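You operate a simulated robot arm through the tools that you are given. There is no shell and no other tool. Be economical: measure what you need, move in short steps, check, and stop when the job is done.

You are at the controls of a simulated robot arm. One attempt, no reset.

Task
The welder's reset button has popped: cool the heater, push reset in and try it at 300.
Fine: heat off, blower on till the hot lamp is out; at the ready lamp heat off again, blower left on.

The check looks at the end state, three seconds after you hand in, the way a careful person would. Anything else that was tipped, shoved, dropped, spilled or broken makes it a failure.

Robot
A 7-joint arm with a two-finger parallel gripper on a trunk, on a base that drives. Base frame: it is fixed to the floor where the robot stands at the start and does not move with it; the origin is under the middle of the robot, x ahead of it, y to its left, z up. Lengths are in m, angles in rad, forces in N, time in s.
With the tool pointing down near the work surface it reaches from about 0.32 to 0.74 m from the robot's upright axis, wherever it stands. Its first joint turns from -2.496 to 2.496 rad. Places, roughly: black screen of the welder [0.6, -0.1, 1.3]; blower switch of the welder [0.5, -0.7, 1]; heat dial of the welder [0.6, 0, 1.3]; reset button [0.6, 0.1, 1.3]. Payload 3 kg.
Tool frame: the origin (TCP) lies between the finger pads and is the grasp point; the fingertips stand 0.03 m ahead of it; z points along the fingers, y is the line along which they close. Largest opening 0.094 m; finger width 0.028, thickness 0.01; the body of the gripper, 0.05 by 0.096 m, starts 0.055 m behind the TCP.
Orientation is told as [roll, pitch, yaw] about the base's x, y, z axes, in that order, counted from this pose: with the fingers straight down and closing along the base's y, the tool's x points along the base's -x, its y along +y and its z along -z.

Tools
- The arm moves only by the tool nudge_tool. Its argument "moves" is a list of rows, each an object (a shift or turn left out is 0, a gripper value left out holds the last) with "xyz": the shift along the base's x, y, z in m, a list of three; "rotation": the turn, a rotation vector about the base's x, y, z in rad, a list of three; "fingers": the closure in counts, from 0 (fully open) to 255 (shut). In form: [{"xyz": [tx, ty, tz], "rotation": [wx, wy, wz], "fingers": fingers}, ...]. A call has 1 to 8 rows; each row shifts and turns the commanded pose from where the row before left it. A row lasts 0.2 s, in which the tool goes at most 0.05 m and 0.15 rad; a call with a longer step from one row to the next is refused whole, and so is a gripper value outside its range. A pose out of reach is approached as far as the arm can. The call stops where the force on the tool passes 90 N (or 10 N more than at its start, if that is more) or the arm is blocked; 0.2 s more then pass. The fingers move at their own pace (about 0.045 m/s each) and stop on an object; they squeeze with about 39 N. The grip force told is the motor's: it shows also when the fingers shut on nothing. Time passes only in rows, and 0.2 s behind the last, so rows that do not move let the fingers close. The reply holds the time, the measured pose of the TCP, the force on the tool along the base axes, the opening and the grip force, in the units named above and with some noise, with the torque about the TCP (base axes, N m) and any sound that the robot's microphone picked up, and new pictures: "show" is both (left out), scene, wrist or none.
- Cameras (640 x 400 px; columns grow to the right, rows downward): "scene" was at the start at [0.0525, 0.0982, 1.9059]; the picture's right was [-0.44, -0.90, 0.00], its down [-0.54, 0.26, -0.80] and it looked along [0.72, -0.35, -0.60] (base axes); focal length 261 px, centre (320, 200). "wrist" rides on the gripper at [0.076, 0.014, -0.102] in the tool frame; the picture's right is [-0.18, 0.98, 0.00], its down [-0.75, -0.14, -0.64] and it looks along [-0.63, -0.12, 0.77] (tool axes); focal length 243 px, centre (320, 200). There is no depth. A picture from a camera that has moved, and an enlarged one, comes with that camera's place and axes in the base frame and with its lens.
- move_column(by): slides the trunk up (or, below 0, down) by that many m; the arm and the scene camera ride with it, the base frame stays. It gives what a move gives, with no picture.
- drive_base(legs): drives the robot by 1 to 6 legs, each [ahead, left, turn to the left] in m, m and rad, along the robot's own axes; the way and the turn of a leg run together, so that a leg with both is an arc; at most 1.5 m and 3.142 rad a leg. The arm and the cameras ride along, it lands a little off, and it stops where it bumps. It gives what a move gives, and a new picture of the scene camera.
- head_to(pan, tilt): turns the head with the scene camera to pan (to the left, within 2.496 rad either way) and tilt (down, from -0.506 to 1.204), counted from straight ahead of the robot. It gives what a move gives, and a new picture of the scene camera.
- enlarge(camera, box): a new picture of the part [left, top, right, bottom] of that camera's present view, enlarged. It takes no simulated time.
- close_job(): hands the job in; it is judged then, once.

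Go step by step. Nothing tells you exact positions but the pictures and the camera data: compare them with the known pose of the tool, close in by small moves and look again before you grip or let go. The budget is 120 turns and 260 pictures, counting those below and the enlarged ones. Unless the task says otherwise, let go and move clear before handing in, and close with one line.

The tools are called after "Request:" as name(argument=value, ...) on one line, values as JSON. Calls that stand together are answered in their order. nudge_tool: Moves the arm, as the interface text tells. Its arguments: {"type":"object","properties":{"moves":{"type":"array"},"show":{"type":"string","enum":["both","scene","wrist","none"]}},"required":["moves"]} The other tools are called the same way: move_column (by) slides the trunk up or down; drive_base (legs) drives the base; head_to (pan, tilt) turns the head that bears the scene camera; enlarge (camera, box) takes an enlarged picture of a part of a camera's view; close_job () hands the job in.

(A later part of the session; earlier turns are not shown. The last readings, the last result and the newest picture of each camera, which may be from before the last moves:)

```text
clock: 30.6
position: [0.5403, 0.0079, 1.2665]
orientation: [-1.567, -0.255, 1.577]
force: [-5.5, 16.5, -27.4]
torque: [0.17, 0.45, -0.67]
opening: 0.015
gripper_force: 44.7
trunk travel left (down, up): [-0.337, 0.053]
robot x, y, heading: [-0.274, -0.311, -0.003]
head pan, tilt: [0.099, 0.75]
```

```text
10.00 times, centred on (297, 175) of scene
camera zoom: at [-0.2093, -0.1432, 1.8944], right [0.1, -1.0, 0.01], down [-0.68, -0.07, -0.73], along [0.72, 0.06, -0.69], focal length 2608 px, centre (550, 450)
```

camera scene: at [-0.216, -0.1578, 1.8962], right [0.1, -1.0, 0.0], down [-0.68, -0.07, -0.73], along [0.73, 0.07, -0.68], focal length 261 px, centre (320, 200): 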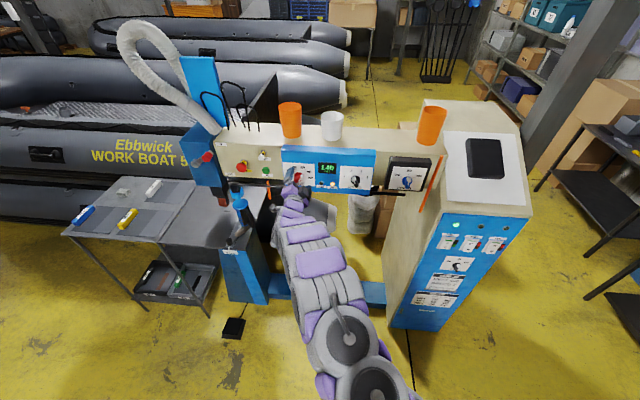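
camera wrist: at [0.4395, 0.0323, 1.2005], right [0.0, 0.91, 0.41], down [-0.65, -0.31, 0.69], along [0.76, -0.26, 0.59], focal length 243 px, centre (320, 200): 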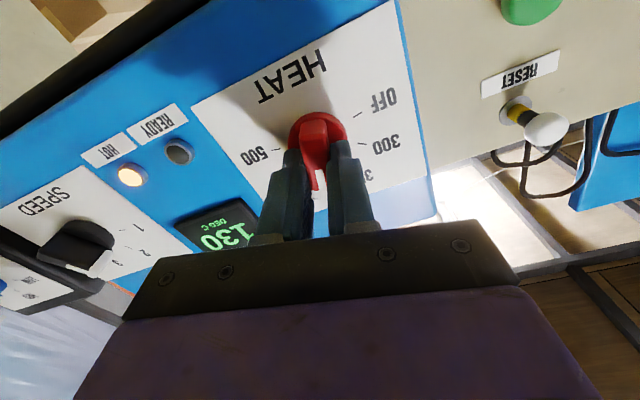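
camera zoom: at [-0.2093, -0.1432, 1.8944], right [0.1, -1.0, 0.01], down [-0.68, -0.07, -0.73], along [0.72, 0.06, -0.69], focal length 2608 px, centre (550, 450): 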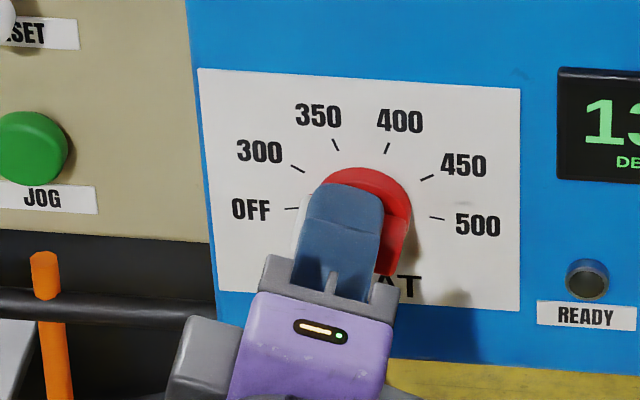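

Request:
nudge_tool(moves=[{"xyz": [0, 0.003, -0.003], "rotation": [-0.13, 0, 0]}, {"rotation": [-0.13, 0, 0]}, {"rotation": [-0.02, 0, 0]}], show="wrist")

Request:
enlarge(camera="scene", box=[265, 155, 329, 195])

```text
clock: 31.4
position: [0.5415, 0.0088, 1.2637]
orientation: [-1.57, 0.022, 1.577]
force: [-3.5, 9.7, -22.2]
torque: [0.12, 0.17, 0.75]
opening: 0.0148
gripper_force: 45.0
trunk travel left (down, up): [-0.337, 0.053]
robot x, y, heading: [-0.2768, -0.306, -0.011]
head pan, tilt: [0.099, 0.75]
camera wrist: at [0.4392, -0.0688, 1.2537], right [0.0, 0.16, -0.99], down [-0.65, 0.75, 0.13], along [0.76, 0.64, 0.1], focal length 243 px, centre (320, 200)
```

wrist: 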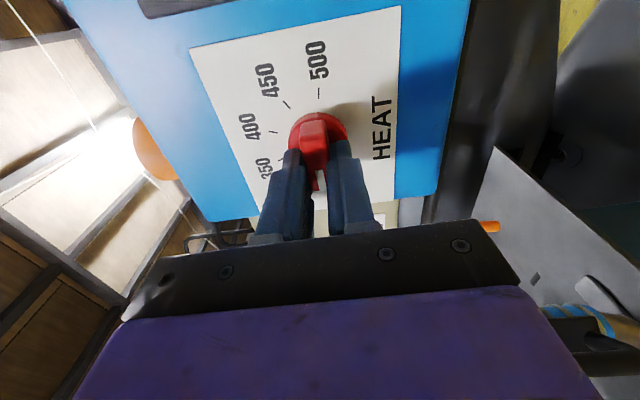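

```text
10.00 times, centred on (297, 175) of scene
camera zoom: at [-0.2113, -0.1486, 1.8951], right [0.1, -1.0, 0.01], down [-0.68, -0.07, -0.73], along [0.72, 0.07, -0.69], focal length 2608 px, centre (550, 450)
```

zoom: 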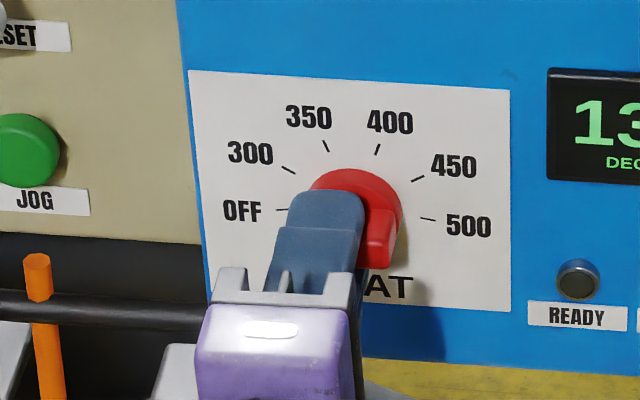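

The dial seems to be at OFF. Opening and retreating straight back to check.

Request:
nudge_tool(moves=[{"fingers": 100}, {}, {"xyz": [-0.03, 0, 0]}, {"xyz": [-0.03, 0, 0]}, {"xyz": [-0.03, 0, 0]}], show="wrist")

Request:
enlarge(camera="scene", box=[255, 145, 345, 201])

Request:
enlarge(camera="scene", box=[425, 215, 525, 277])

```text
clock: 32.6
position: [0.4487, 0.0049, 1.2677]
orientation: [-1.571, 0.017, 1.574]
force: [0.1, 0.3, -0.3]
torque: [-0.02, -0.01, 0.0]
opening: 0.0571
gripper_force: 0.0
trunk travel left (down, up): [-0.337, 0.053]
robot x, y, heading: [-0.2716, -0.3135, 0.001]
head pan, tilt: [0.099, 0.75]
camera wrist: at [0.3474, -0.0717, 1.2562], right [0.0, 0.17, -0.99], down [-0.64, 0.75, 0.13], along [0.76, 0.64, 0.11], focal length 243 px, centre (320, 200)
```

wrist: 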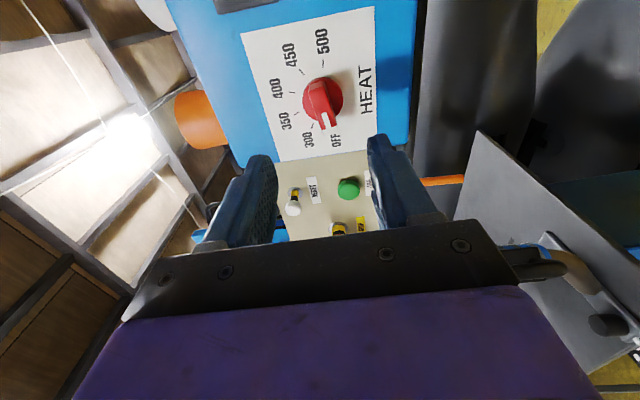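

```text
7.11 times, centred on (300, 173) of scene
camera zoom: at [-0.2185, -0.1586, 1.8963], right [0.1, -1.0, 0.0], down [-0.68, -0.07, -0.73], along [0.73, 0.07, -0.68], focal length 1855 px, centre (462, 392)
```

zoom: 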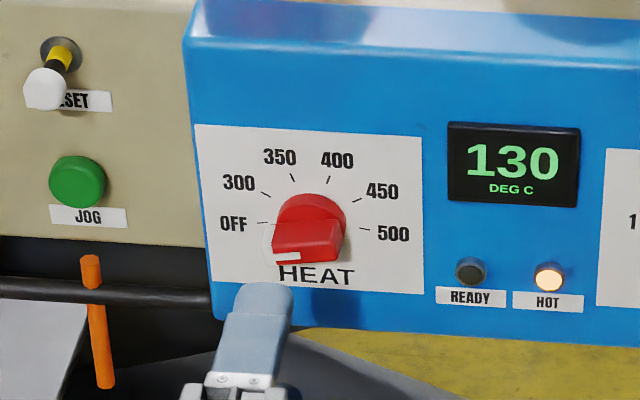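

```text
6.40 times, centred on (475, 246) of scene
camera zoom: at [-0.2185, -0.1586, 1.8963], right [0.1, -1.0, 0.0], down [-0.68, -0.07, -0.73], along [0.73, 0.07, -0.68], focal length 1669 px, centre (-672, -94)
```

zoom: 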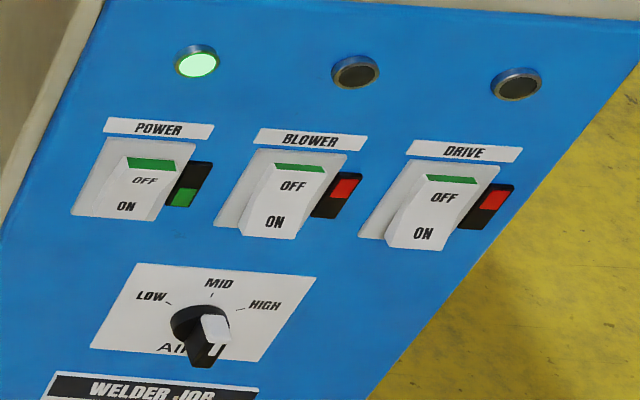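

Request:
enlarge(camera="wrist", box=[250, 40, 410, 140])

```text
4.00 times, centred on (330, 90) of wrist
camera zoom: at [0.3474, -0.0717, 1.2562], right [0.0, 0.17, -0.99], down [-0.64, 0.75, 0.13], along [0.76, 0.64, 0.11], focal length 970 px, centre (280, 640)
```

zoom: 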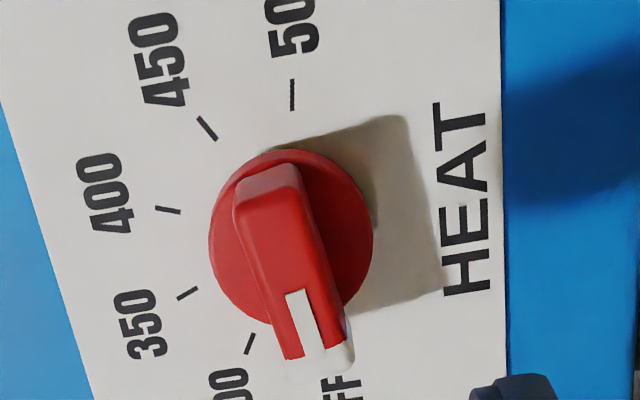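

Dial confirmed at OFF. Now to the blower: back up, shift right, close the fingers and lower to the rocker.

Request:
drive_base(legs=[[-0.12, 0, 0], [0, -0.4, 0]])

Request:
nudge_tool(moves=[{"xyz": [0, -0.035, -0.035], "fingers": 255}, {"xyz": [0, -0.035, -0.035]}, {"xyz": [0, -0.035, -0.035]}, {"xyz": [0, -0.035, -0.035]}, {"xyz": [0, -0.035, -0.035]}, {"xyz": [0, -0.035, -0.035]}, {"xyz": [0, -0.035, -0.035]}])

```text
clock: 36.0
position: [0.3298, -0.3961, 1.2661]
orientation: [-1.57, 0.019, 1.575]
force: [-0.7, -0.4, 0.7]
torque: [0.0, 0.0, -0.02]
opening: 0.0571
gripper_force: 0.0
trunk travel left (down, up): [-0.337, 0.053]
robot x, y, heading: [-0.3922, -0.7123, -0.003]
head pan, tilt: [0.099, 0.75]
camera scene: at [-0.3369, -0.5577, 1.8958], right [0.1, -1.0, 0.0], down [-0.68, -0.07, -0.73], along [0.73, 0.07, -0.68], focal length 261 px, centre (320, 200)
```

scene: 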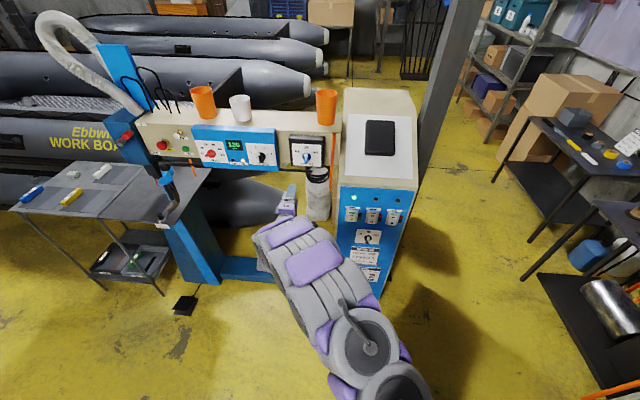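

```text
clock: 37.6
position: [0.3289, -0.6469, 1.0242]
orientation: [-1.572, 0.014, 1.574]
force: [-0.2, 0.9, 0.5]
torque: [-0.01, 0.03, 0.02]
opening: 0.0
gripper_force: 32.6
trunk travel left (down, up): [-0.337, 0.053]
robot x, y, heading: [-0.3929, -0.7133, -0.008]
head pan, tilt: [0.099, 0.75]
camera scene: at [-0.3353, -0.5682, 1.8966], right [0.1, -1.0, 0.0], down [-0.68, -0.07, -0.73], along [0.73, 0.07, -0.68], focal length 261 px, centre (320, 200)
camera wrist: at [0.2272, -0.724, 1.012], right [0.0, 0.17, -0.99], down [-0.65, 0.75, 0.13], along [0.76, 0.64, 0.11], focal length 243 px, centre (320, 200)
```

scene: 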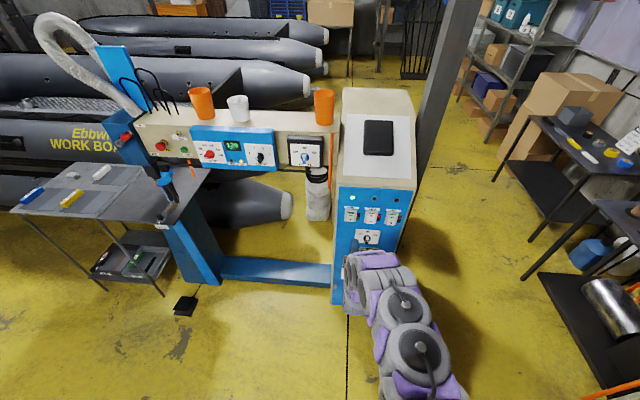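
wrist: 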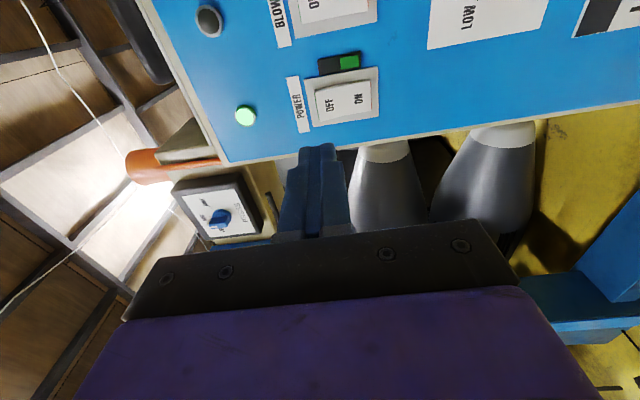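

Request:
nudge_tool(moves=[{"xyz": [0.02, -0.039, -0.018]}, {"xyz": [0.02, -0.038, -0.018]}, {"xyz": [0.03, 0, 0]}, {"xyz": [0.02, 0, 0]}])

Request:
enlarge(camera="scene", box=[320, 180, 420, 242])

```text
clock: 38.6
position: [0.4182, -0.7227, 0.9891]
orientation: [-1.573, 0.016, 1.575]
force: [-0.2, 1.0, 0.1]
torque: [0.01, -0.04, -0.04]
opening: 0.0
gripper_force: 33.0
trunk travel left (down, up): [-0.337, 0.053]
robot x, y, heading: [-0.3927, -0.7137, -0.004]
head pan, tilt: [0.099, 0.75]
camera scene: at [-0.3353, -0.5638, 1.8964], right [0.1, -1.0, 0.0], down [-0.68, -0.07, -0.73], along [0.73, 0.07, -0.68], focal length 261 px, centre (320, 200)
camera wrist: at [0.3172, -0.7995, 0.976], right [0.0, 0.17, -0.99], down [-0.64, 0.75, 0.13], along [0.76, 0.64, 0.11], focal length 243 px, centre (320, 200)
```

scene: 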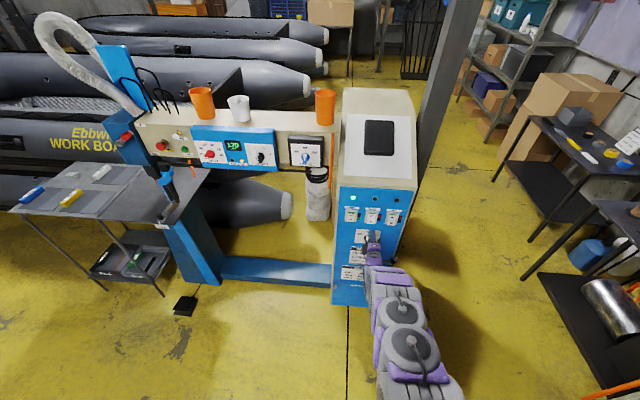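
wrist: 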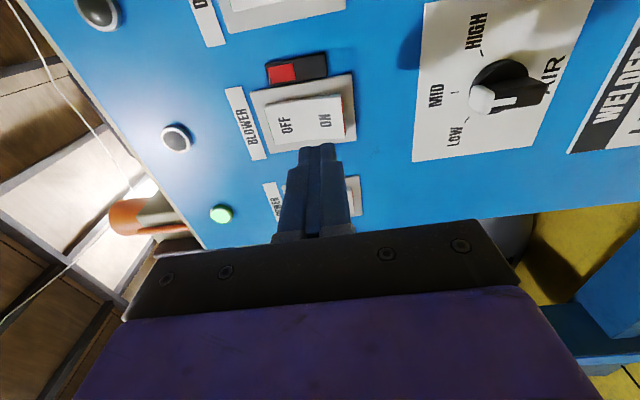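

```text
6.40 times, centred on (370, 211) of scene
camera zoom: at [-0.3353, -0.5638, 1.8964], right [0.1, -1.0, 0.0], down [-0.68, -0.07, -0.73], along [0.73, 0.07, -0.68], focal length 1669 px, centre (0, 130)
```

zoom: 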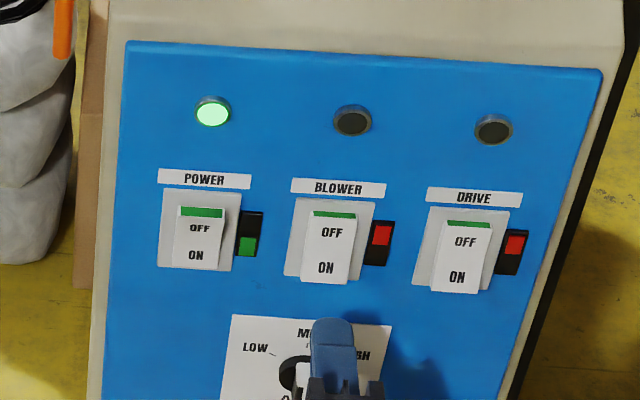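

Fingertip lines up with "ON" of BLOWER. Pressing forward gently.

Request:
nudge_tool(moves=[{"xyz": [0.03, 0, 0]}, {"xyz": [0.015, 0, 0]}, {"xyz": [0.006, 0, 0]}, {"xyz": [0.005, 0, 0]}], show="wrist")

Request:
enlarge(camera="scene", box=[320, 180, 420, 242])

```text
clock: 39.6
position: [0.4585, -0.7235, 1.0082]
orientation: [-1.571, 0.015, 1.574]
force: [-0.4, 0.1, -0.5]
torque: [0.01, 0.02, -0.02]
opening: 0.0
gripper_force: 32.9
out of reach, approached as far as the arm can: row 1, 2, 3, 4
trunk travel left (down, up): [-0.337, 0.053]
robot x, y, heading: [-0.3952, -0.7139, -0.002]
head pan, tilt: [0.099, 0.75]
camera wrist: at [0.3558, -0.8002, 0.997], right [0.0, 0.17, -0.99], down [-0.64, 0.75, 0.13], along [0.76, 0.64, 0.11], focal length 243 px, centre (320, 200)
```

wrist: 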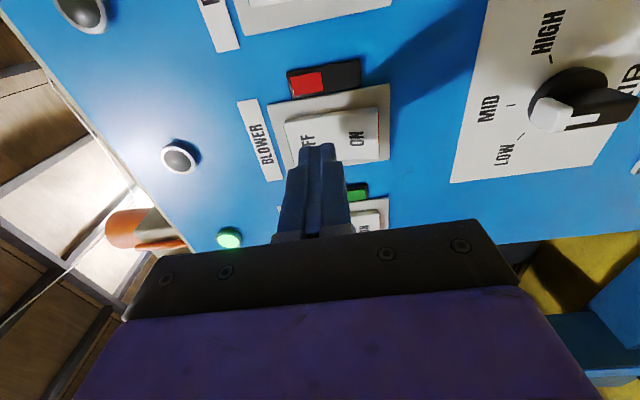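

```text
6.40 times, centred on (370, 211) of scene
camera zoom: at [-0.3357, -0.5662, 1.8965], right [0.1, -1.0, 0.0], down [-0.68, -0.07, -0.73], along [0.73, 0.07, -0.68], focal length 1669 px, centre (0, 130)
```

zoom: 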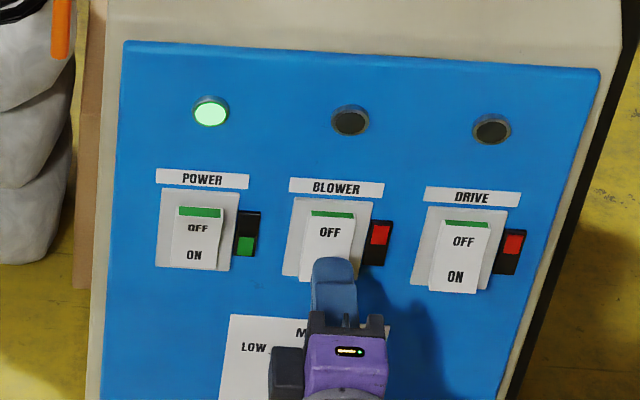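

At the reach limit. I'll retract, drive a bit closer, and press again.

Request:
nudge_tool(moves=[{"xyz": [-0.04, 0, -0.005]}, {"xyz": [-0.04, 0, -0.014]}, {"xyz": [-0.02, 0, 0]}], show="none")

Request:
drive_base(legs=[[0.08, 0, 0]])

Request:
nudge_tool(moves=[{}], show="wrist")

```text
clock: 40.4
position: [0.3567, -0.7241, 0.9903]
orientation: [-1.574, 0.017, 1.575]
force: [0.2, 0.3, -0.1]
torque: [0.0, 0.02, -0.04]
opening: 0.0
gripper_force: 32.8
trunk travel left (down, up): [-0.337, 0.053]
robot x, y, heading: [-0.3951, -0.7136, -0.01]
head pan, tilt: [0.099, 0.75]
```

```text
clock: 41.4
position: [0.4381, -0.7235, 0.988]
orientation: [-1.57, 0.014, 1.573]
force: [-0.6, 0.0, -0.2]
torque: [0.01, 0.01, -0.01]
opening: 0.0002
gripper_force: 33.0
trunk travel left (down, up): [-0.337, 0.053]
robot x, y, heading: [-0.3182, -0.719, -0.005]
head pan, tilt: [0.099, 0.75]
camera scene: at [-0.256, -0.5668, 1.8965], right [0.1, -1.0, 0.0], down [-0.68, -0.07, -0.73], along [0.73, 0.07, -0.69], focal length 261 px, centre (320, 200)
```

scene: 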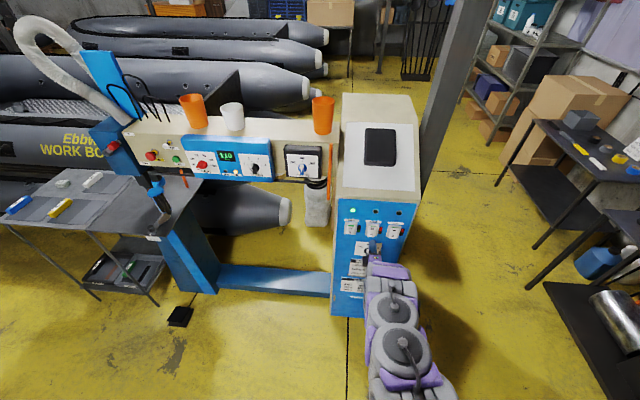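

```text
clock: 41.8
position: [0.4353, -0.7226, 0.9906]
orientation: [-1.576, 0.017, 1.573]
force: [0.1, -1.0, 0.3]
torque: [0.0, -0.02, 0.0]
opening: 0.0
gripper_force: 32.7
trunk travel left (down, up): [-0.337, 0.053]
robot x, y, heading: [-0.3195, -0.7137, -0.006]
head pan, tilt: [0.099, 0.75]
camera wrist: at [0.3335, -0.8005, 0.9783], right [0.0, 0.17, -0.99], down [-0.65, 0.75, 0.13], along [0.76, 0.64, 0.11], focal length 243 px, centre (320, 200)
```

wrist: 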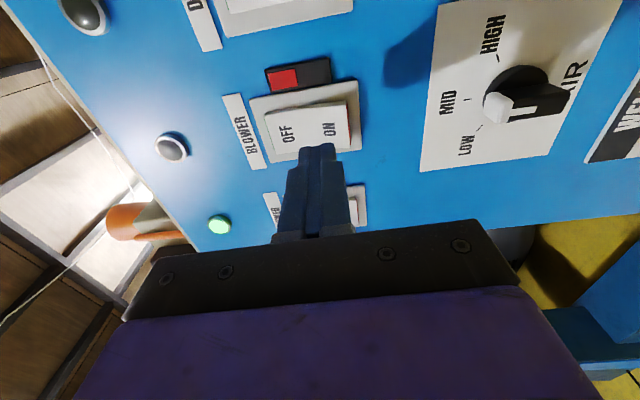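

Request:
nudge_tool(moves=[{"xyz": [0.02, 0, -0.003]}, {"xyz": [0.01, 0, 0]}, {"xyz": [0.006, 0, 0]}, {"xyz": [0.005, 0, 0]}], show="wrist")

Request:
enlarge(camera="scene", box=[320, 190, 420, 252])

```text
clock: 42.8
position: [0.4757, -0.7227, 0.9892]
orientation: [-1.576, 0.012, 1.574]
force: [0.2, 0.7, -0.8]
torque: [0.02, -0.02, -0.01]
opening: 0.0
gripper_force: 32.9
trunk travel left (down, up): [-0.337, 0.053]
robot x, y, heading: [-0.3179, -0.7119, -0.001]
head pan, tilt: [0.099, 0.75]
camera wrist: at [0.3741, -0.8, 0.9759], right [0.0, 0.17, -0.99], down [-0.65, 0.75, 0.13], along [0.76, 0.64, 0.11], focal length 243 px, centre (320, 200)
```

wrist: 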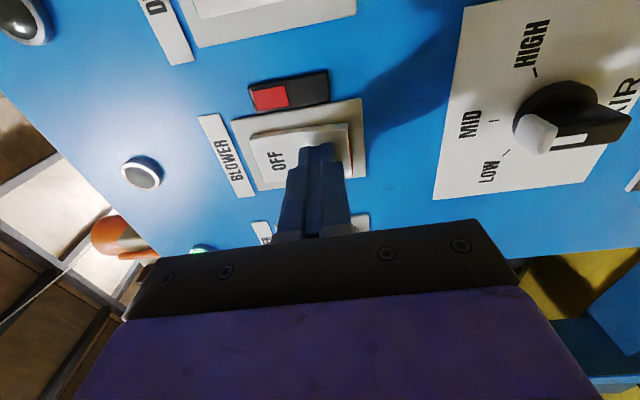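

```text
6.40 times, centred on (370, 221) of scene
camera zoom: at [-0.258, -0.5663, 1.8965], right [0.1, -1.0, 0.0], down [-0.68, -0.07, -0.73], along [0.73, 0.07, -0.68], focal length 1669 px, centre (0, 66)
```

zoom: 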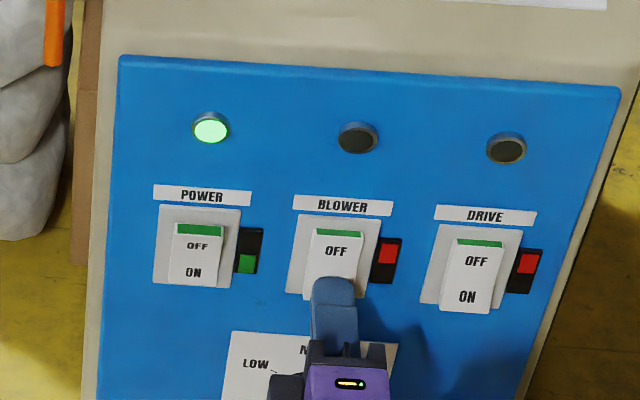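

Request:
nudge_tool(moves=[{"xyz": [0.005, 0, 0]}, {"xyz": [0.005, 0, 0]}, {"xyz": [0.005, 0, 0]}], show="wrist")

Request:
enlarge(camera="scene", box=[320, 190, 420, 252])

```text
clock: 43.6
position: [0.4777, -0.7229, 0.9881]
orientation: [-1.57, 0.016, 1.575]
force: [-91.4, 3.3, -13.2]
torque: [0.03, -0.46, -0.29]
opening: 0.0
gripper_force: 33.2
trunk travel left (down, up): [-0.337, 0.053]
robot x, y, heading: [-0.3168, -0.714, -0.003]
head pan, tilt: [0.099, 0.75]
camera wrist: at [0.3774, -0.8002, 0.9759], right [0.0, 0.17, -0.99], down [-0.65, 0.75, 0.13], along [0.76, 0.64, 0.11], focal length 243 px, centre (320, 200)
```

wrist: 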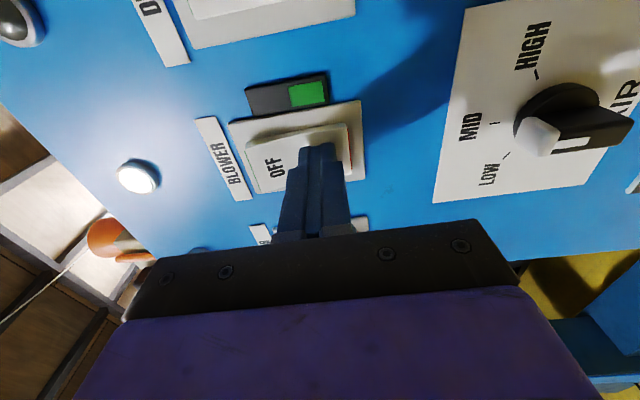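

```text
6.40 times, centred on (370, 221) of scene
camera zoom: at [-0.2778, -0.5649, 1.8967], right [0.1, -1.0, 0.0], down [-0.67, -0.07, -0.74], along [0.73, 0.07, -0.68], focal length 1669 px, centre (0, 66)
```

zoom: 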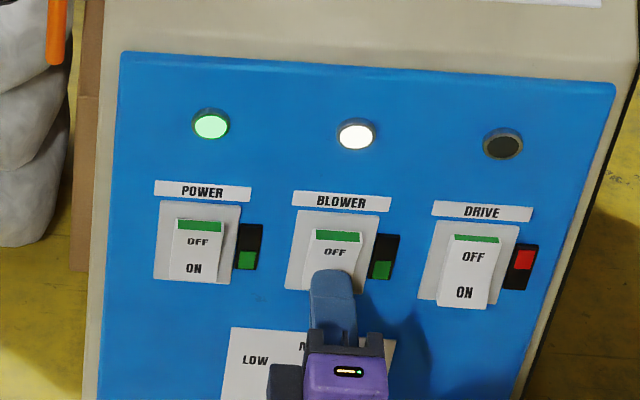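

Blower is ON (lamp lit, green window). Retracting, raising, and driving back left to face the reset button.

Request:
nudge_tool(moves=[{"xyz": [-0.04, 0, 0]}, {"xyz": [-0.04, 0, 0]}, {"xyz": [-0.03, 0, 0.03]}, {"xyz": [0, 0.02, 0.045]}, {"xyz": [0, 0.02, 0.045]}, {"xyz": [0, 0.02, 0.045]}, {"xyz": [0, 0.02, 0.045]}, {"xyz": [0, 0.02, 0.045]}], show="none")

Request:
drive_base(legs=[[0, 0.56, 0], [0.09, 0, 0]])

Request:
enlarge(camera="scene", box=[245, 130, 405, 230])

```text
clock: 45.4
position: [0.3818, -0.6201, 1.2446]
orientation: [-1.576, 0.016, 1.575]
force: [-0.7, -0.3, 0.0]
torque: [-0.03, 0.01, -0.01]
opening: 0.0001
gripper_force: 32.6
trunk travel left (down, up): [-0.337, 0.053]
robot x, y, heading: [-0.3168, -0.7126, -0.006]
head pan, tilt: [0.099, 0.75]
```

```text
clock: 49.3
position: [0.4785, -0.0978, 1.2433]
orientation: [-1.574, 0.005, 1.564]
force: [0.7, 0.3, 0.4]
torque: [-0.03, -0.01, 0.06]
opening: 0.0
gripper_force: 33.3
trunk travel left (down, up): [-0.337, 0.053]
robot x, y, heading: [-0.2206, -0.1701, -0.012]
head pan, tilt: [0.099, 0.75]
camera scene: at [-0.1609, -0.0353, 1.8974], right [0.09, -1.0, -0.01], down [-0.68, -0.06, -0.73], along [0.73, 0.07, -0.68], focal length 261 px, centre (320, 200)
```

scene: 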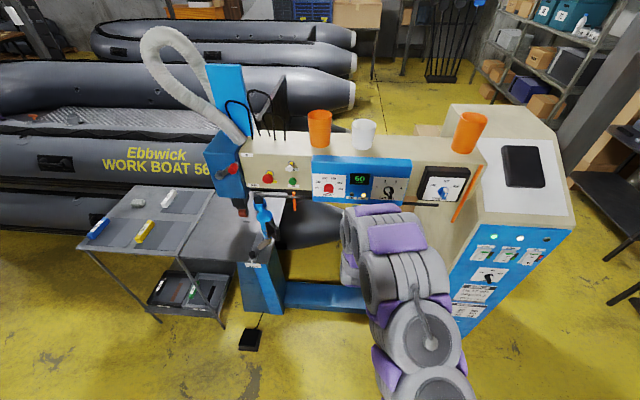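

```text
4.00 times, centred on (325, 180) of scene
camera zoom: at [-0.1609, -0.0353, 1.8974], right [0.09, -1.0, -0.01], down [-0.68, -0.06, -0.73], along [0.73, 0.07, -0.68], focal length 1043 px, centre (300, 280)
```

zoom: 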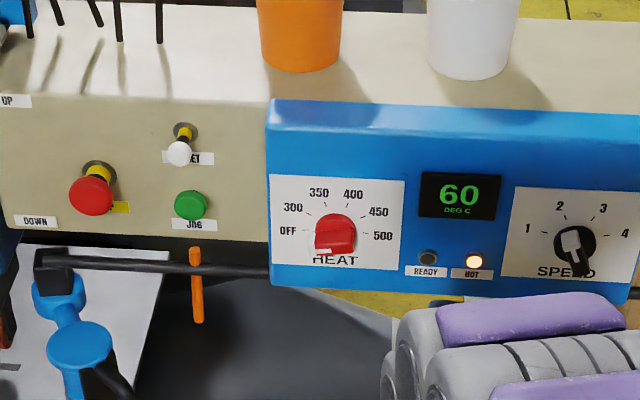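

60° and falling, HOT still lit. Meanwhile I'll position the closed fingertip in front of RESET.

Request:
nudge_tool(moves=[{"xyz": [-0.02, 0, 0.045]}, {"xyz": [0, 0.02, 0.045]}, {"xyz": [0, 0.048, 0.005]}, {"xyz": [0, 0.048, 0]}, {"xyz": [0, 0.048, 0]}, {"xyz": [0, 0.048, 0]}, {"xyz": [0.02, 0.028, 0]}])

Request:
enlarge(camera="scene", box=[245, 130, 405, 230])

```text
clock: 50.9
position: [0.4793, 0.1503, 1.3374]
orientation: [-1.572, 0.014, 1.564]
force: [0.5, -0.4, 0.8]
torque: [-0.03, -0.01, 0.02]
opening: 0.0001
gripper_force: 33.3
trunk travel left (down, up): [-0.337, 0.053]
robot x, y, heading: [-0.2171, -0.1721, -0.013]
head pan, tilt: [0.099, 0.75]
camera scene: at [-0.1604, -0.0152, 1.8957], right [0.09, -1.0, 0.01], down [-0.68, -0.06, -0.73], along [0.73, 0.06, -0.68], focal length 261 px, centre (320, 200)
camera wrist: at [0.3763, 0.0742, 1.3249], right [0.0, 0.17, -0.99], down [-0.64, 0.76, 0.13], along [0.77, 0.63, 0.11], focal length 243 px, centre (320, 200)
```

scene: 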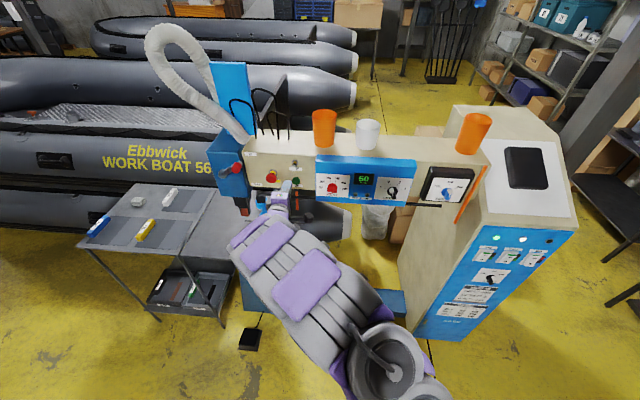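
wrist: 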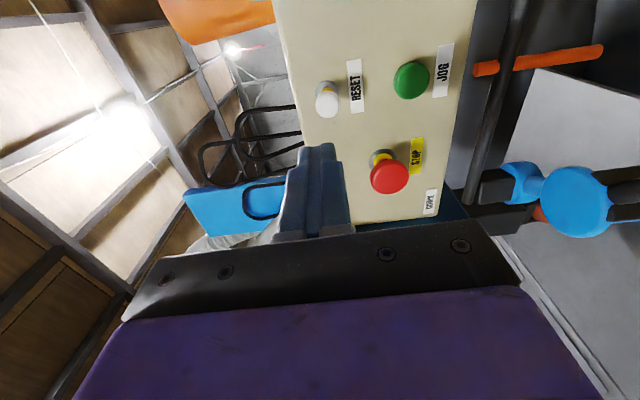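

```text
4.00 times, centred on (325, 180) of scene
camera zoom: at [-0.1604, -0.0152, 1.8957], right [0.09, -1.0, 0.01], down [-0.68, -0.06, -0.73], along [0.73, 0.06, -0.68], focal length 1043 px, centre (300, 280)
```

zoom: 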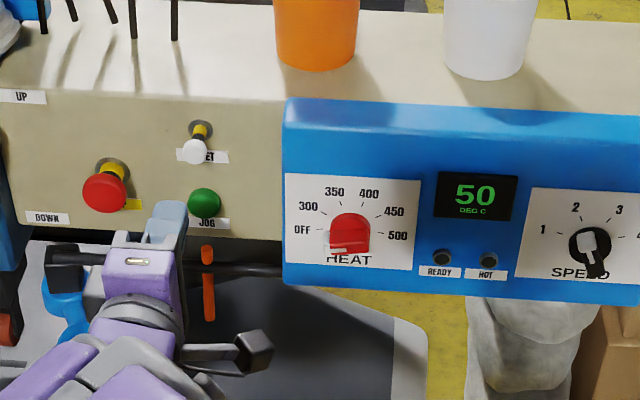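

HOT lamp is out at 50°. Aligning the fingertip to RESET (≈ y 0.142, z 1.332) and approaching.

Request:
nudge_tool(moves=[{"xyz": [0.02, -0.0085, -0.005]}, {"xyz": [0.02, 0, 0]}, {"xyz": [0.02, 0, 0]}])

Request:
enlarge(camera="scene", box=[245, 140, 325, 190])

Request:
enlarge(camera="wrist", box=[220, 50, 460, 200])

```text
clock: 51.7
position: [0.5383, 0.1454, 1.3324]
orientation: [-1.576, 0.014, 1.564]
force: [-0.5, 1.1, 0.1]
torque: [0.02, 0.0, -0.02]
opening: 0.0
gripper_force: 33.1
trunk travel left (down, up): [-0.337, 0.053]
robot x, y, heading: [-0.2235, -0.1669, -0.019]
head pan, tilt: [0.099, 0.75]
camera scene: at [-0.1604, -0.0166, 1.8959], right [0.09, -1.0, 0.0], down [-0.68, -0.06, -0.73], along [0.73, 0.06, -0.68], focal length 261 px, centre (320, 200)
camera wrist: at [0.436, 0.0693, 1.3206], right [0.01, 0.17, -0.99], down [-0.64, 0.76, 0.13], along [0.77, 0.63, 0.11], focal length 243 px, centre (320, 200)
```

scene: 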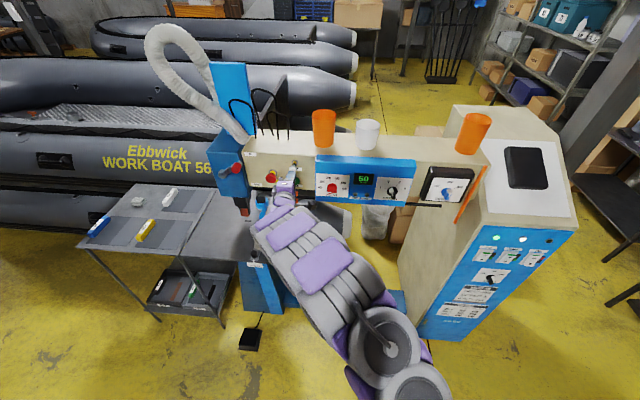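
wrist: 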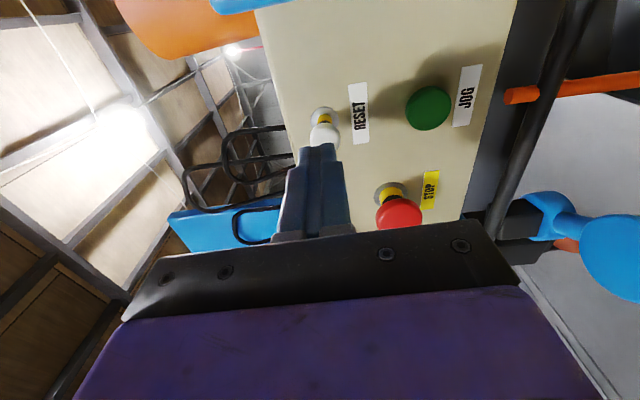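

```text
8.00 times, centred on (285, 165) of scene
camera zoom: at [-0.1604, -0.0166, 1.8959], right [0.09, -1.0, 0.0], down [-0.68, -0.06, -0.73], along [0.73, 0.06, -0.68], focal length 2087 px, centre (600, 480)
```

zoom: 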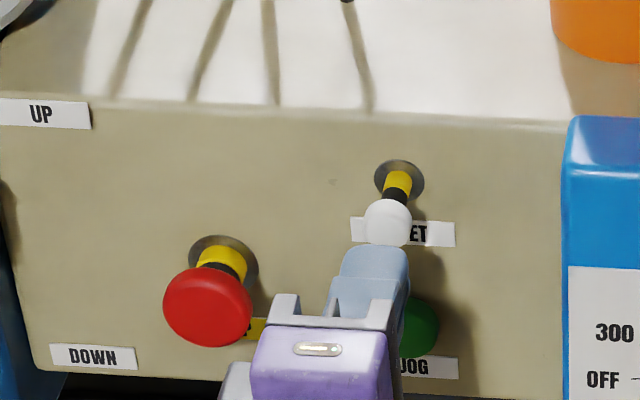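

```text
2.67 times, centred on (340, 125) of wrist
camera zoom: at [0.436, 0.0693, 1.3206], right [0.01, 0.17, -0.99], down [-0.64, 0.76, 0.13], along [0.77, 0.63, 0.11], focal length 647 px, centre (267, 400)
```

zoom: 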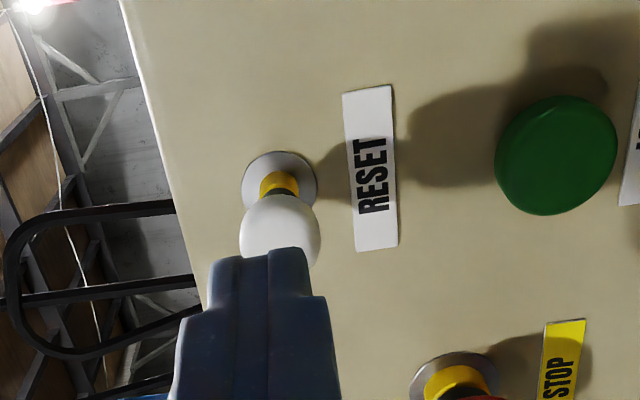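

Request:
nudge_tool(moves=[{"xyz": [0.01, -0.003, -0.002]}, {"xyz": [0.01, 0, 0]}, {"xyz": [0.008, 0, 0]}, {"xyz": [0.006, 0, 0]}], show="none")

Request:
enlarge(camera="scene", box=[245, 140, 325, 190])

Request:
enlarge(camera="wrist", box=[220, 50, 460, 200])

```text
clock: 52.7
position: [0.5716, 0.1381, 1.3302]
orientation: [-1.573, 0.012, 1.564]
force: [-0.1, -0.7, 0.2]
torque: [0.02, -0.03, 0.02]
opening: 0.0
gripper_force: 33.3
trunk travel left (down, up): [-0.337, 0.053]
robot x, y, heading: [-0.2207, -0.1699, -0.018]
head pan, tilt: [0.099, 0.75]
```

```text
8.00 times, centred on (285, 165) of scene
camera zoom: at [-0.1606, -0.0203, 1.8962], right [0.09, -1.0, 0.0], down [-0.68, -0.06, -0.73], along [0.73, 0.06, -0.68], focal length 2087 px, centre (600, 480)
```

zoom: 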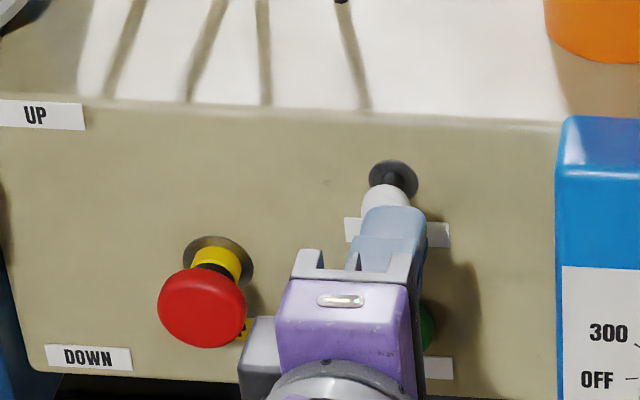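

```text
2.67 times, centred on (340, 125) of wrist
camera zoom: at [0.4691, 0.0637, 1.3186], right [0.0, 0.17, -0.99], down [-0.64, 0.76, 0.13], along [0.77, 0.63, 0.11], focal length 647 px, centre (267, 400)
```

zoom: 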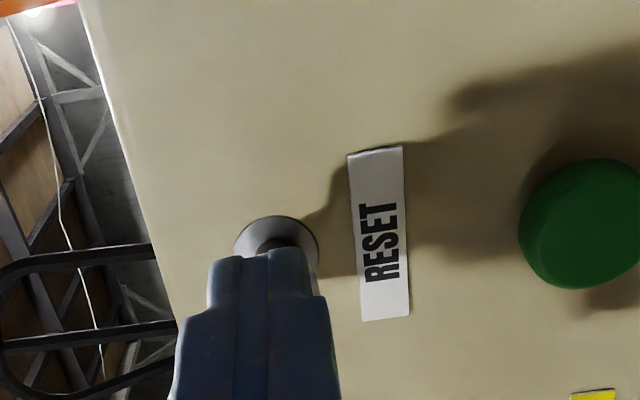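

The yellow collar has gone in with no remaining force. I'll back off to see whether it stays in.

Request:
nudge_tool(moves=[{"xyz": [-0.02, 0, 0]}, {"xyz": [-0.03, 0, 0]}, {"xyz": [-0.03, 0, 0]}], show="wrist")

Request:
enlarge(camera="scene", box=[245, 130, 405, 230])

```text
clock: 53.5
position: [0.4897, 0.1388, 1.332]
orientation: [-1.578, 0.012, 1.564]
force: [-0.3, 0.8, -0.1]
torque: [0.02, 0.0, -0.01]
opening: 0.0
gripper_force: 33.0
trunk travel left (down, up): [-0.337, 0.053]
robot x, y, heading: [-0.2245, -0.1702, -0.013]
head pan, tilt: [0.099, 0.75]
camera wrist: at [0.3871, 0.0636, 1.3198], right [0.01, 0.17, -0.99], down [-0.64, 0.76, 0.13], along [0.77, 0.63, 0.11], focal length 243 px, centre (320, 200)
```

wrist: 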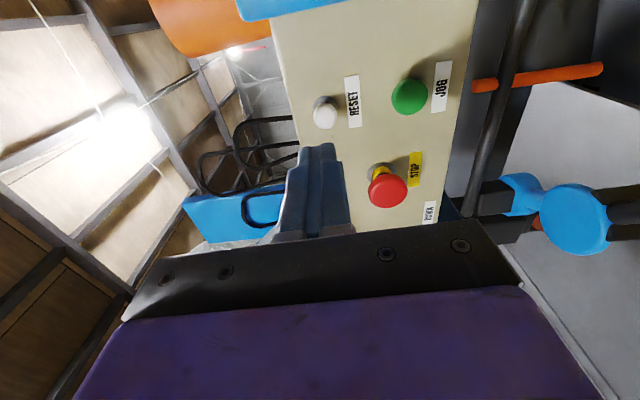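

```text
4.00 times, centred on (325, 180) of scene
camera zoom: at [-0.1642, -0.0195, 1.8962], right [0.09, -1.0, 0.0], down [-0.68, -0.06, -0.73], along [0.73, 0.06, -0.68], focal length 1043 px, centre (300, 280)
```

zoom: 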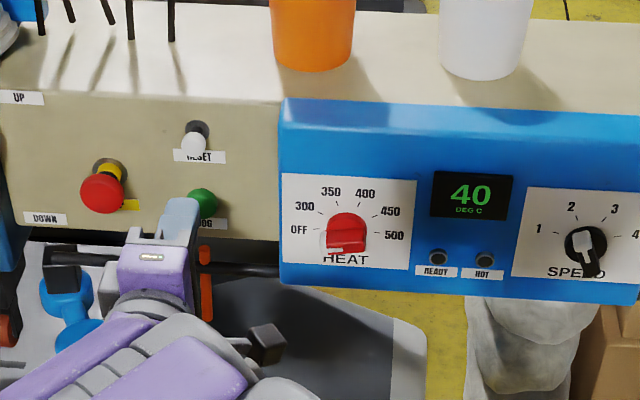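

RESET stays in. Now moving to the dial with fingers open, keeping this roll (it matches the OFF bar).

Request:
nudge_tool(moves=[{"xyz": [-0.03, -0.04, -0.02], "fingers": 80}, {"xyz": [0, -0.048, -0.02]}, {"xyz": [0, -0.0485, -0.0275]}, {"xyz": [0.02, 0, 0]}, {"xyz": [0.02, 0, 0]}])

Request:
enlarge(camera="scene", box=[280, 155, 360, 205])

Request:
enlarge(camera="wrist", box=[220, 50, 460, 200])

```text
refused: row 1 steps farther than a row can; nothing moved
```

```text
8.00 times, centred on (320, 180) of scene
camera zoom: at [-0.1642, -0.0195, 1.8962], right [0.09, -1.0, 0.0], down [-0.68, -0.06, -0.73], along [0.73, 0.06, -0.68], focal length 2087 px, centre (320, 360)
```

zoom: 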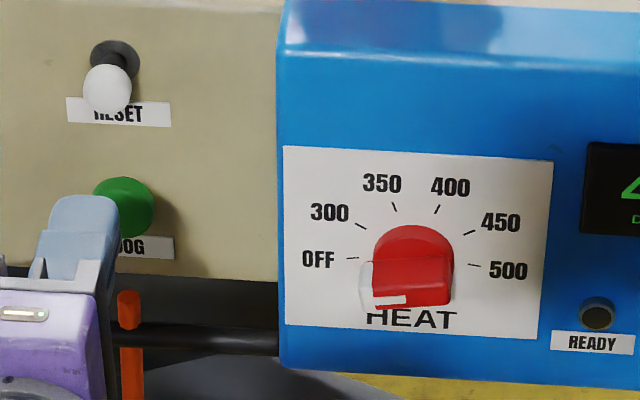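

```text
2.67 times, centred on (340, 125) of wrist
camera zoom: at [0.3871, 0.0636, 1.3198], right [0.01, 0.17, -0.99], down [-0.64, 0.76, 0.13], along [0.77, 0.63, 0.11], focal length 647 px, centre (267, 400)
```

zoom: 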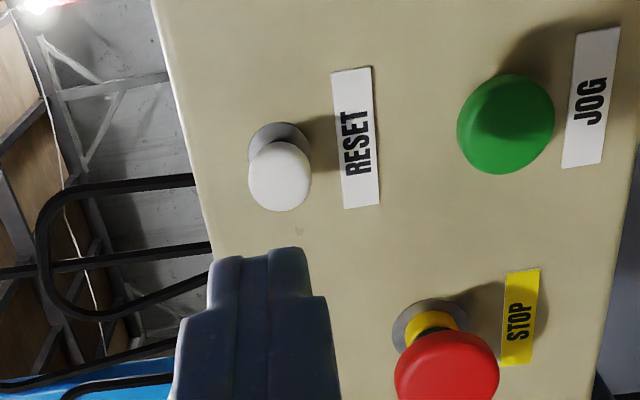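

Request:
nudge_tool(moves=[{"xyz": [-0.035, -0.01, 0], "fingers": 80}, {"xyz": [0, -0.043, -0.02]}, {"xyz": [0, -0.043, -0.02]}, {"xyz": [0, -0.0405, -0.0275]}, {"xyz": [0.025, 0, 0]}, {"xyz": [0.02, 0, 0]}])

Request:
enlarge(camera="scene", box=[280, 155, 360, 205])

Request:
enlarge(camera="wrist", box=[220, 50, 460, 200])

```text
clock: 54.9
position: [0.5013, 0.0026, 1.2648]
orientation: [-1.575, 0.012, 1.566]
force: [0.4, 0.2, 0.3]
torque: [0.03, 0.02, 0.0]
opening: 0.0644
gripper_force: 0.1
trunk travel left (down, up): [-0.337, 0.053]
robot x, y, heading: [-0.2191, -0.1715, -0.007]
head pan, tilt: [0.099, 0.75]
camera scene: at [-0.1611, -0.0208, 1.8963], right [0.09, -1.0, 0.0], down [-0.68, -0.06, -0.73], along [0.73, 0.06, -0.68], focal length 261 px, centre (320, 200)
camera wrist: at [0.3993, -0.0737, 1.2527], right [0.01, 0.17, -0.99], down [-0.64, 0.76, 0.13], along [0.77, 0.63, 0.11], focal length 243 px, centre (320, 200)
```

scene: 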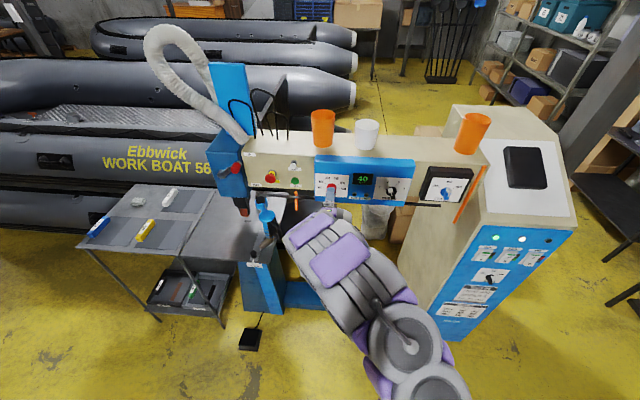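
wrist: 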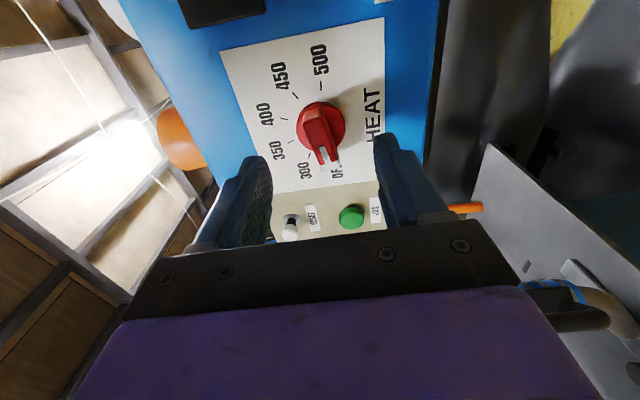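

```text
8.00 times, centred on (320, 180) of scene
camera zoom: at [-0.1611, -0.0208, 1.8963], right [0.09, -1.0, 0.0], down [-0.68, -0.06, -0.73], along [0.73, 0.06, -0.68], focal length 2087 px, centre (320, 360)
```

zoom: 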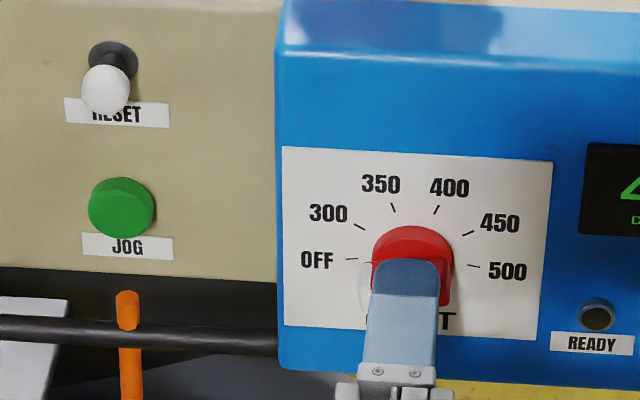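

```text
2.67 times, centred on (340, 125) of wrist
camera zoom: at [0.3993, -0.0737, 1.2527], right [0.01, 0.17, -0.99], down [-0.64, 0.76, 0.13], along [0.77, 0.63, 0.11], focal length 647 px, centre (267, 400)
```

zoom: 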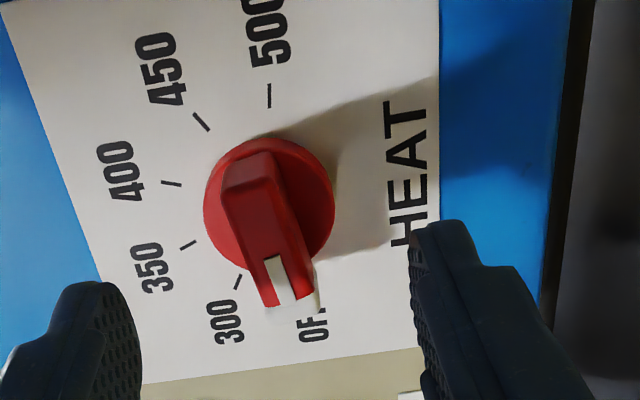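

Well centred. Advance 4 cm, grip, turn +36° to 300.

Request:
nudge_tool(moves=[{"xyz": [0.025, 0, 0]}, {"xyz": [0.014, 0, 0]}, {"fingers": 255}, {}, {}, {}], show="none")

Request:
enlarge(camera="scene", box=[280, 155, 360, 205])

```text
clock: 56.3
position: [0.5398, 0.0019, 1.2652]
orientation: [-1.574, 0.012, 1.565]
force: [0.4, 0.5, -3.4]
torque: [0.0, 0.47, 0.07]
opening: 0.0148
gripper_force: 35.8
trunk travel left (down, up): [-0.337, 0.053]
robot x, y, heading: [-0.2196, -0.1692, -0.009]
head pan, tilt: [0.099, 0.75]
```

```text
8.00 times, centred on (320, 180) of scene
camera zoom: at [-0.1607, -0.0213, 1.8962], right [0.09, -1.0, 0.0], down [-0.68, -0.06, -0.73], along [0.73, 0.06, -0.68], focal length 2087 px, centre (320, 360)
```

zoom: 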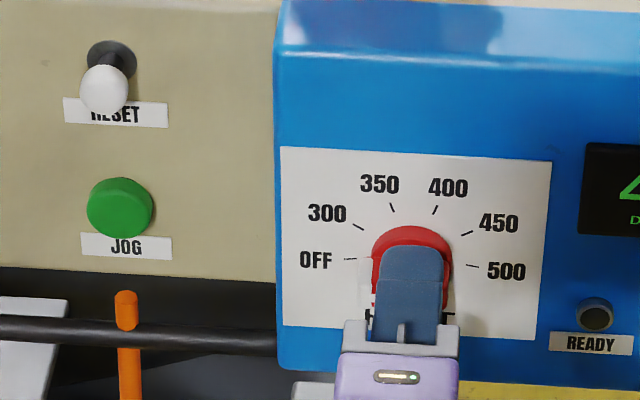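

Request:
nudge_tool(moves=[{"rotation": [0.15, 0, 0]}, {"rotation": [0.15, 0, 0]}, {"rotation": [0.15, 0, 0]}, {"rotation": [0.15, 0, 0]}, {"rotation": [0.045, 0, 0]}], show="wrist")

Request:
enlarge(camera="scene", box=[280, 145, 400, 220])

```text
clock: 57.5
position: [0.5406, 0.002, 1.264]
orientation: [-1.571, -0.634, 1.561]
force: [6.9, -0.5, -1.0]
torque: [-0.05, 0.29, 0.54]
opening: 0.0149
gripper_force: 45.1
trunk travel left (down, up): [-0.337, 0.053]
robot x, y, heading: [-0.2182, -0.1744, -0.013]
head pan, tilt: [0.099, 0.75]
camera wrist: at [0.438, -0.0506, 1.2088], right [0.01, 0.73, -0.68], down [-0.64, 0.53, 0.56], along [0.77, 0.43, 0.47], focal length 243 px, centre (320, 200)
```

wrist: 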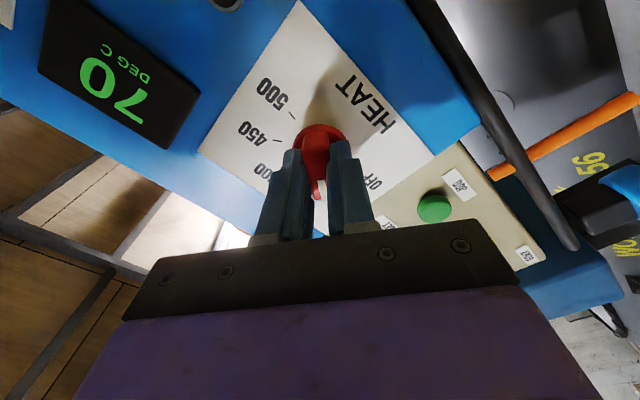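

```text
5.33 times, centred on (340, 182) of scene
camera zoom: at [-0.1591, -0.0223, 1.8963], right [0.09, -1.0, 0.0], down [-0.68, -0.06, -0.73], along [0.73, 0.06, -0.69], focal length 1391 px, centre (213, 293)
```

zoom: 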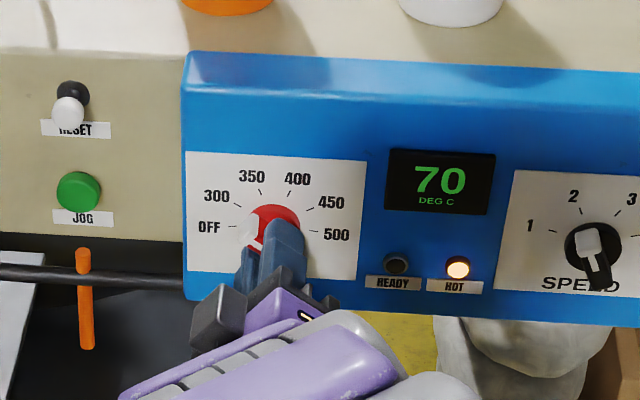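

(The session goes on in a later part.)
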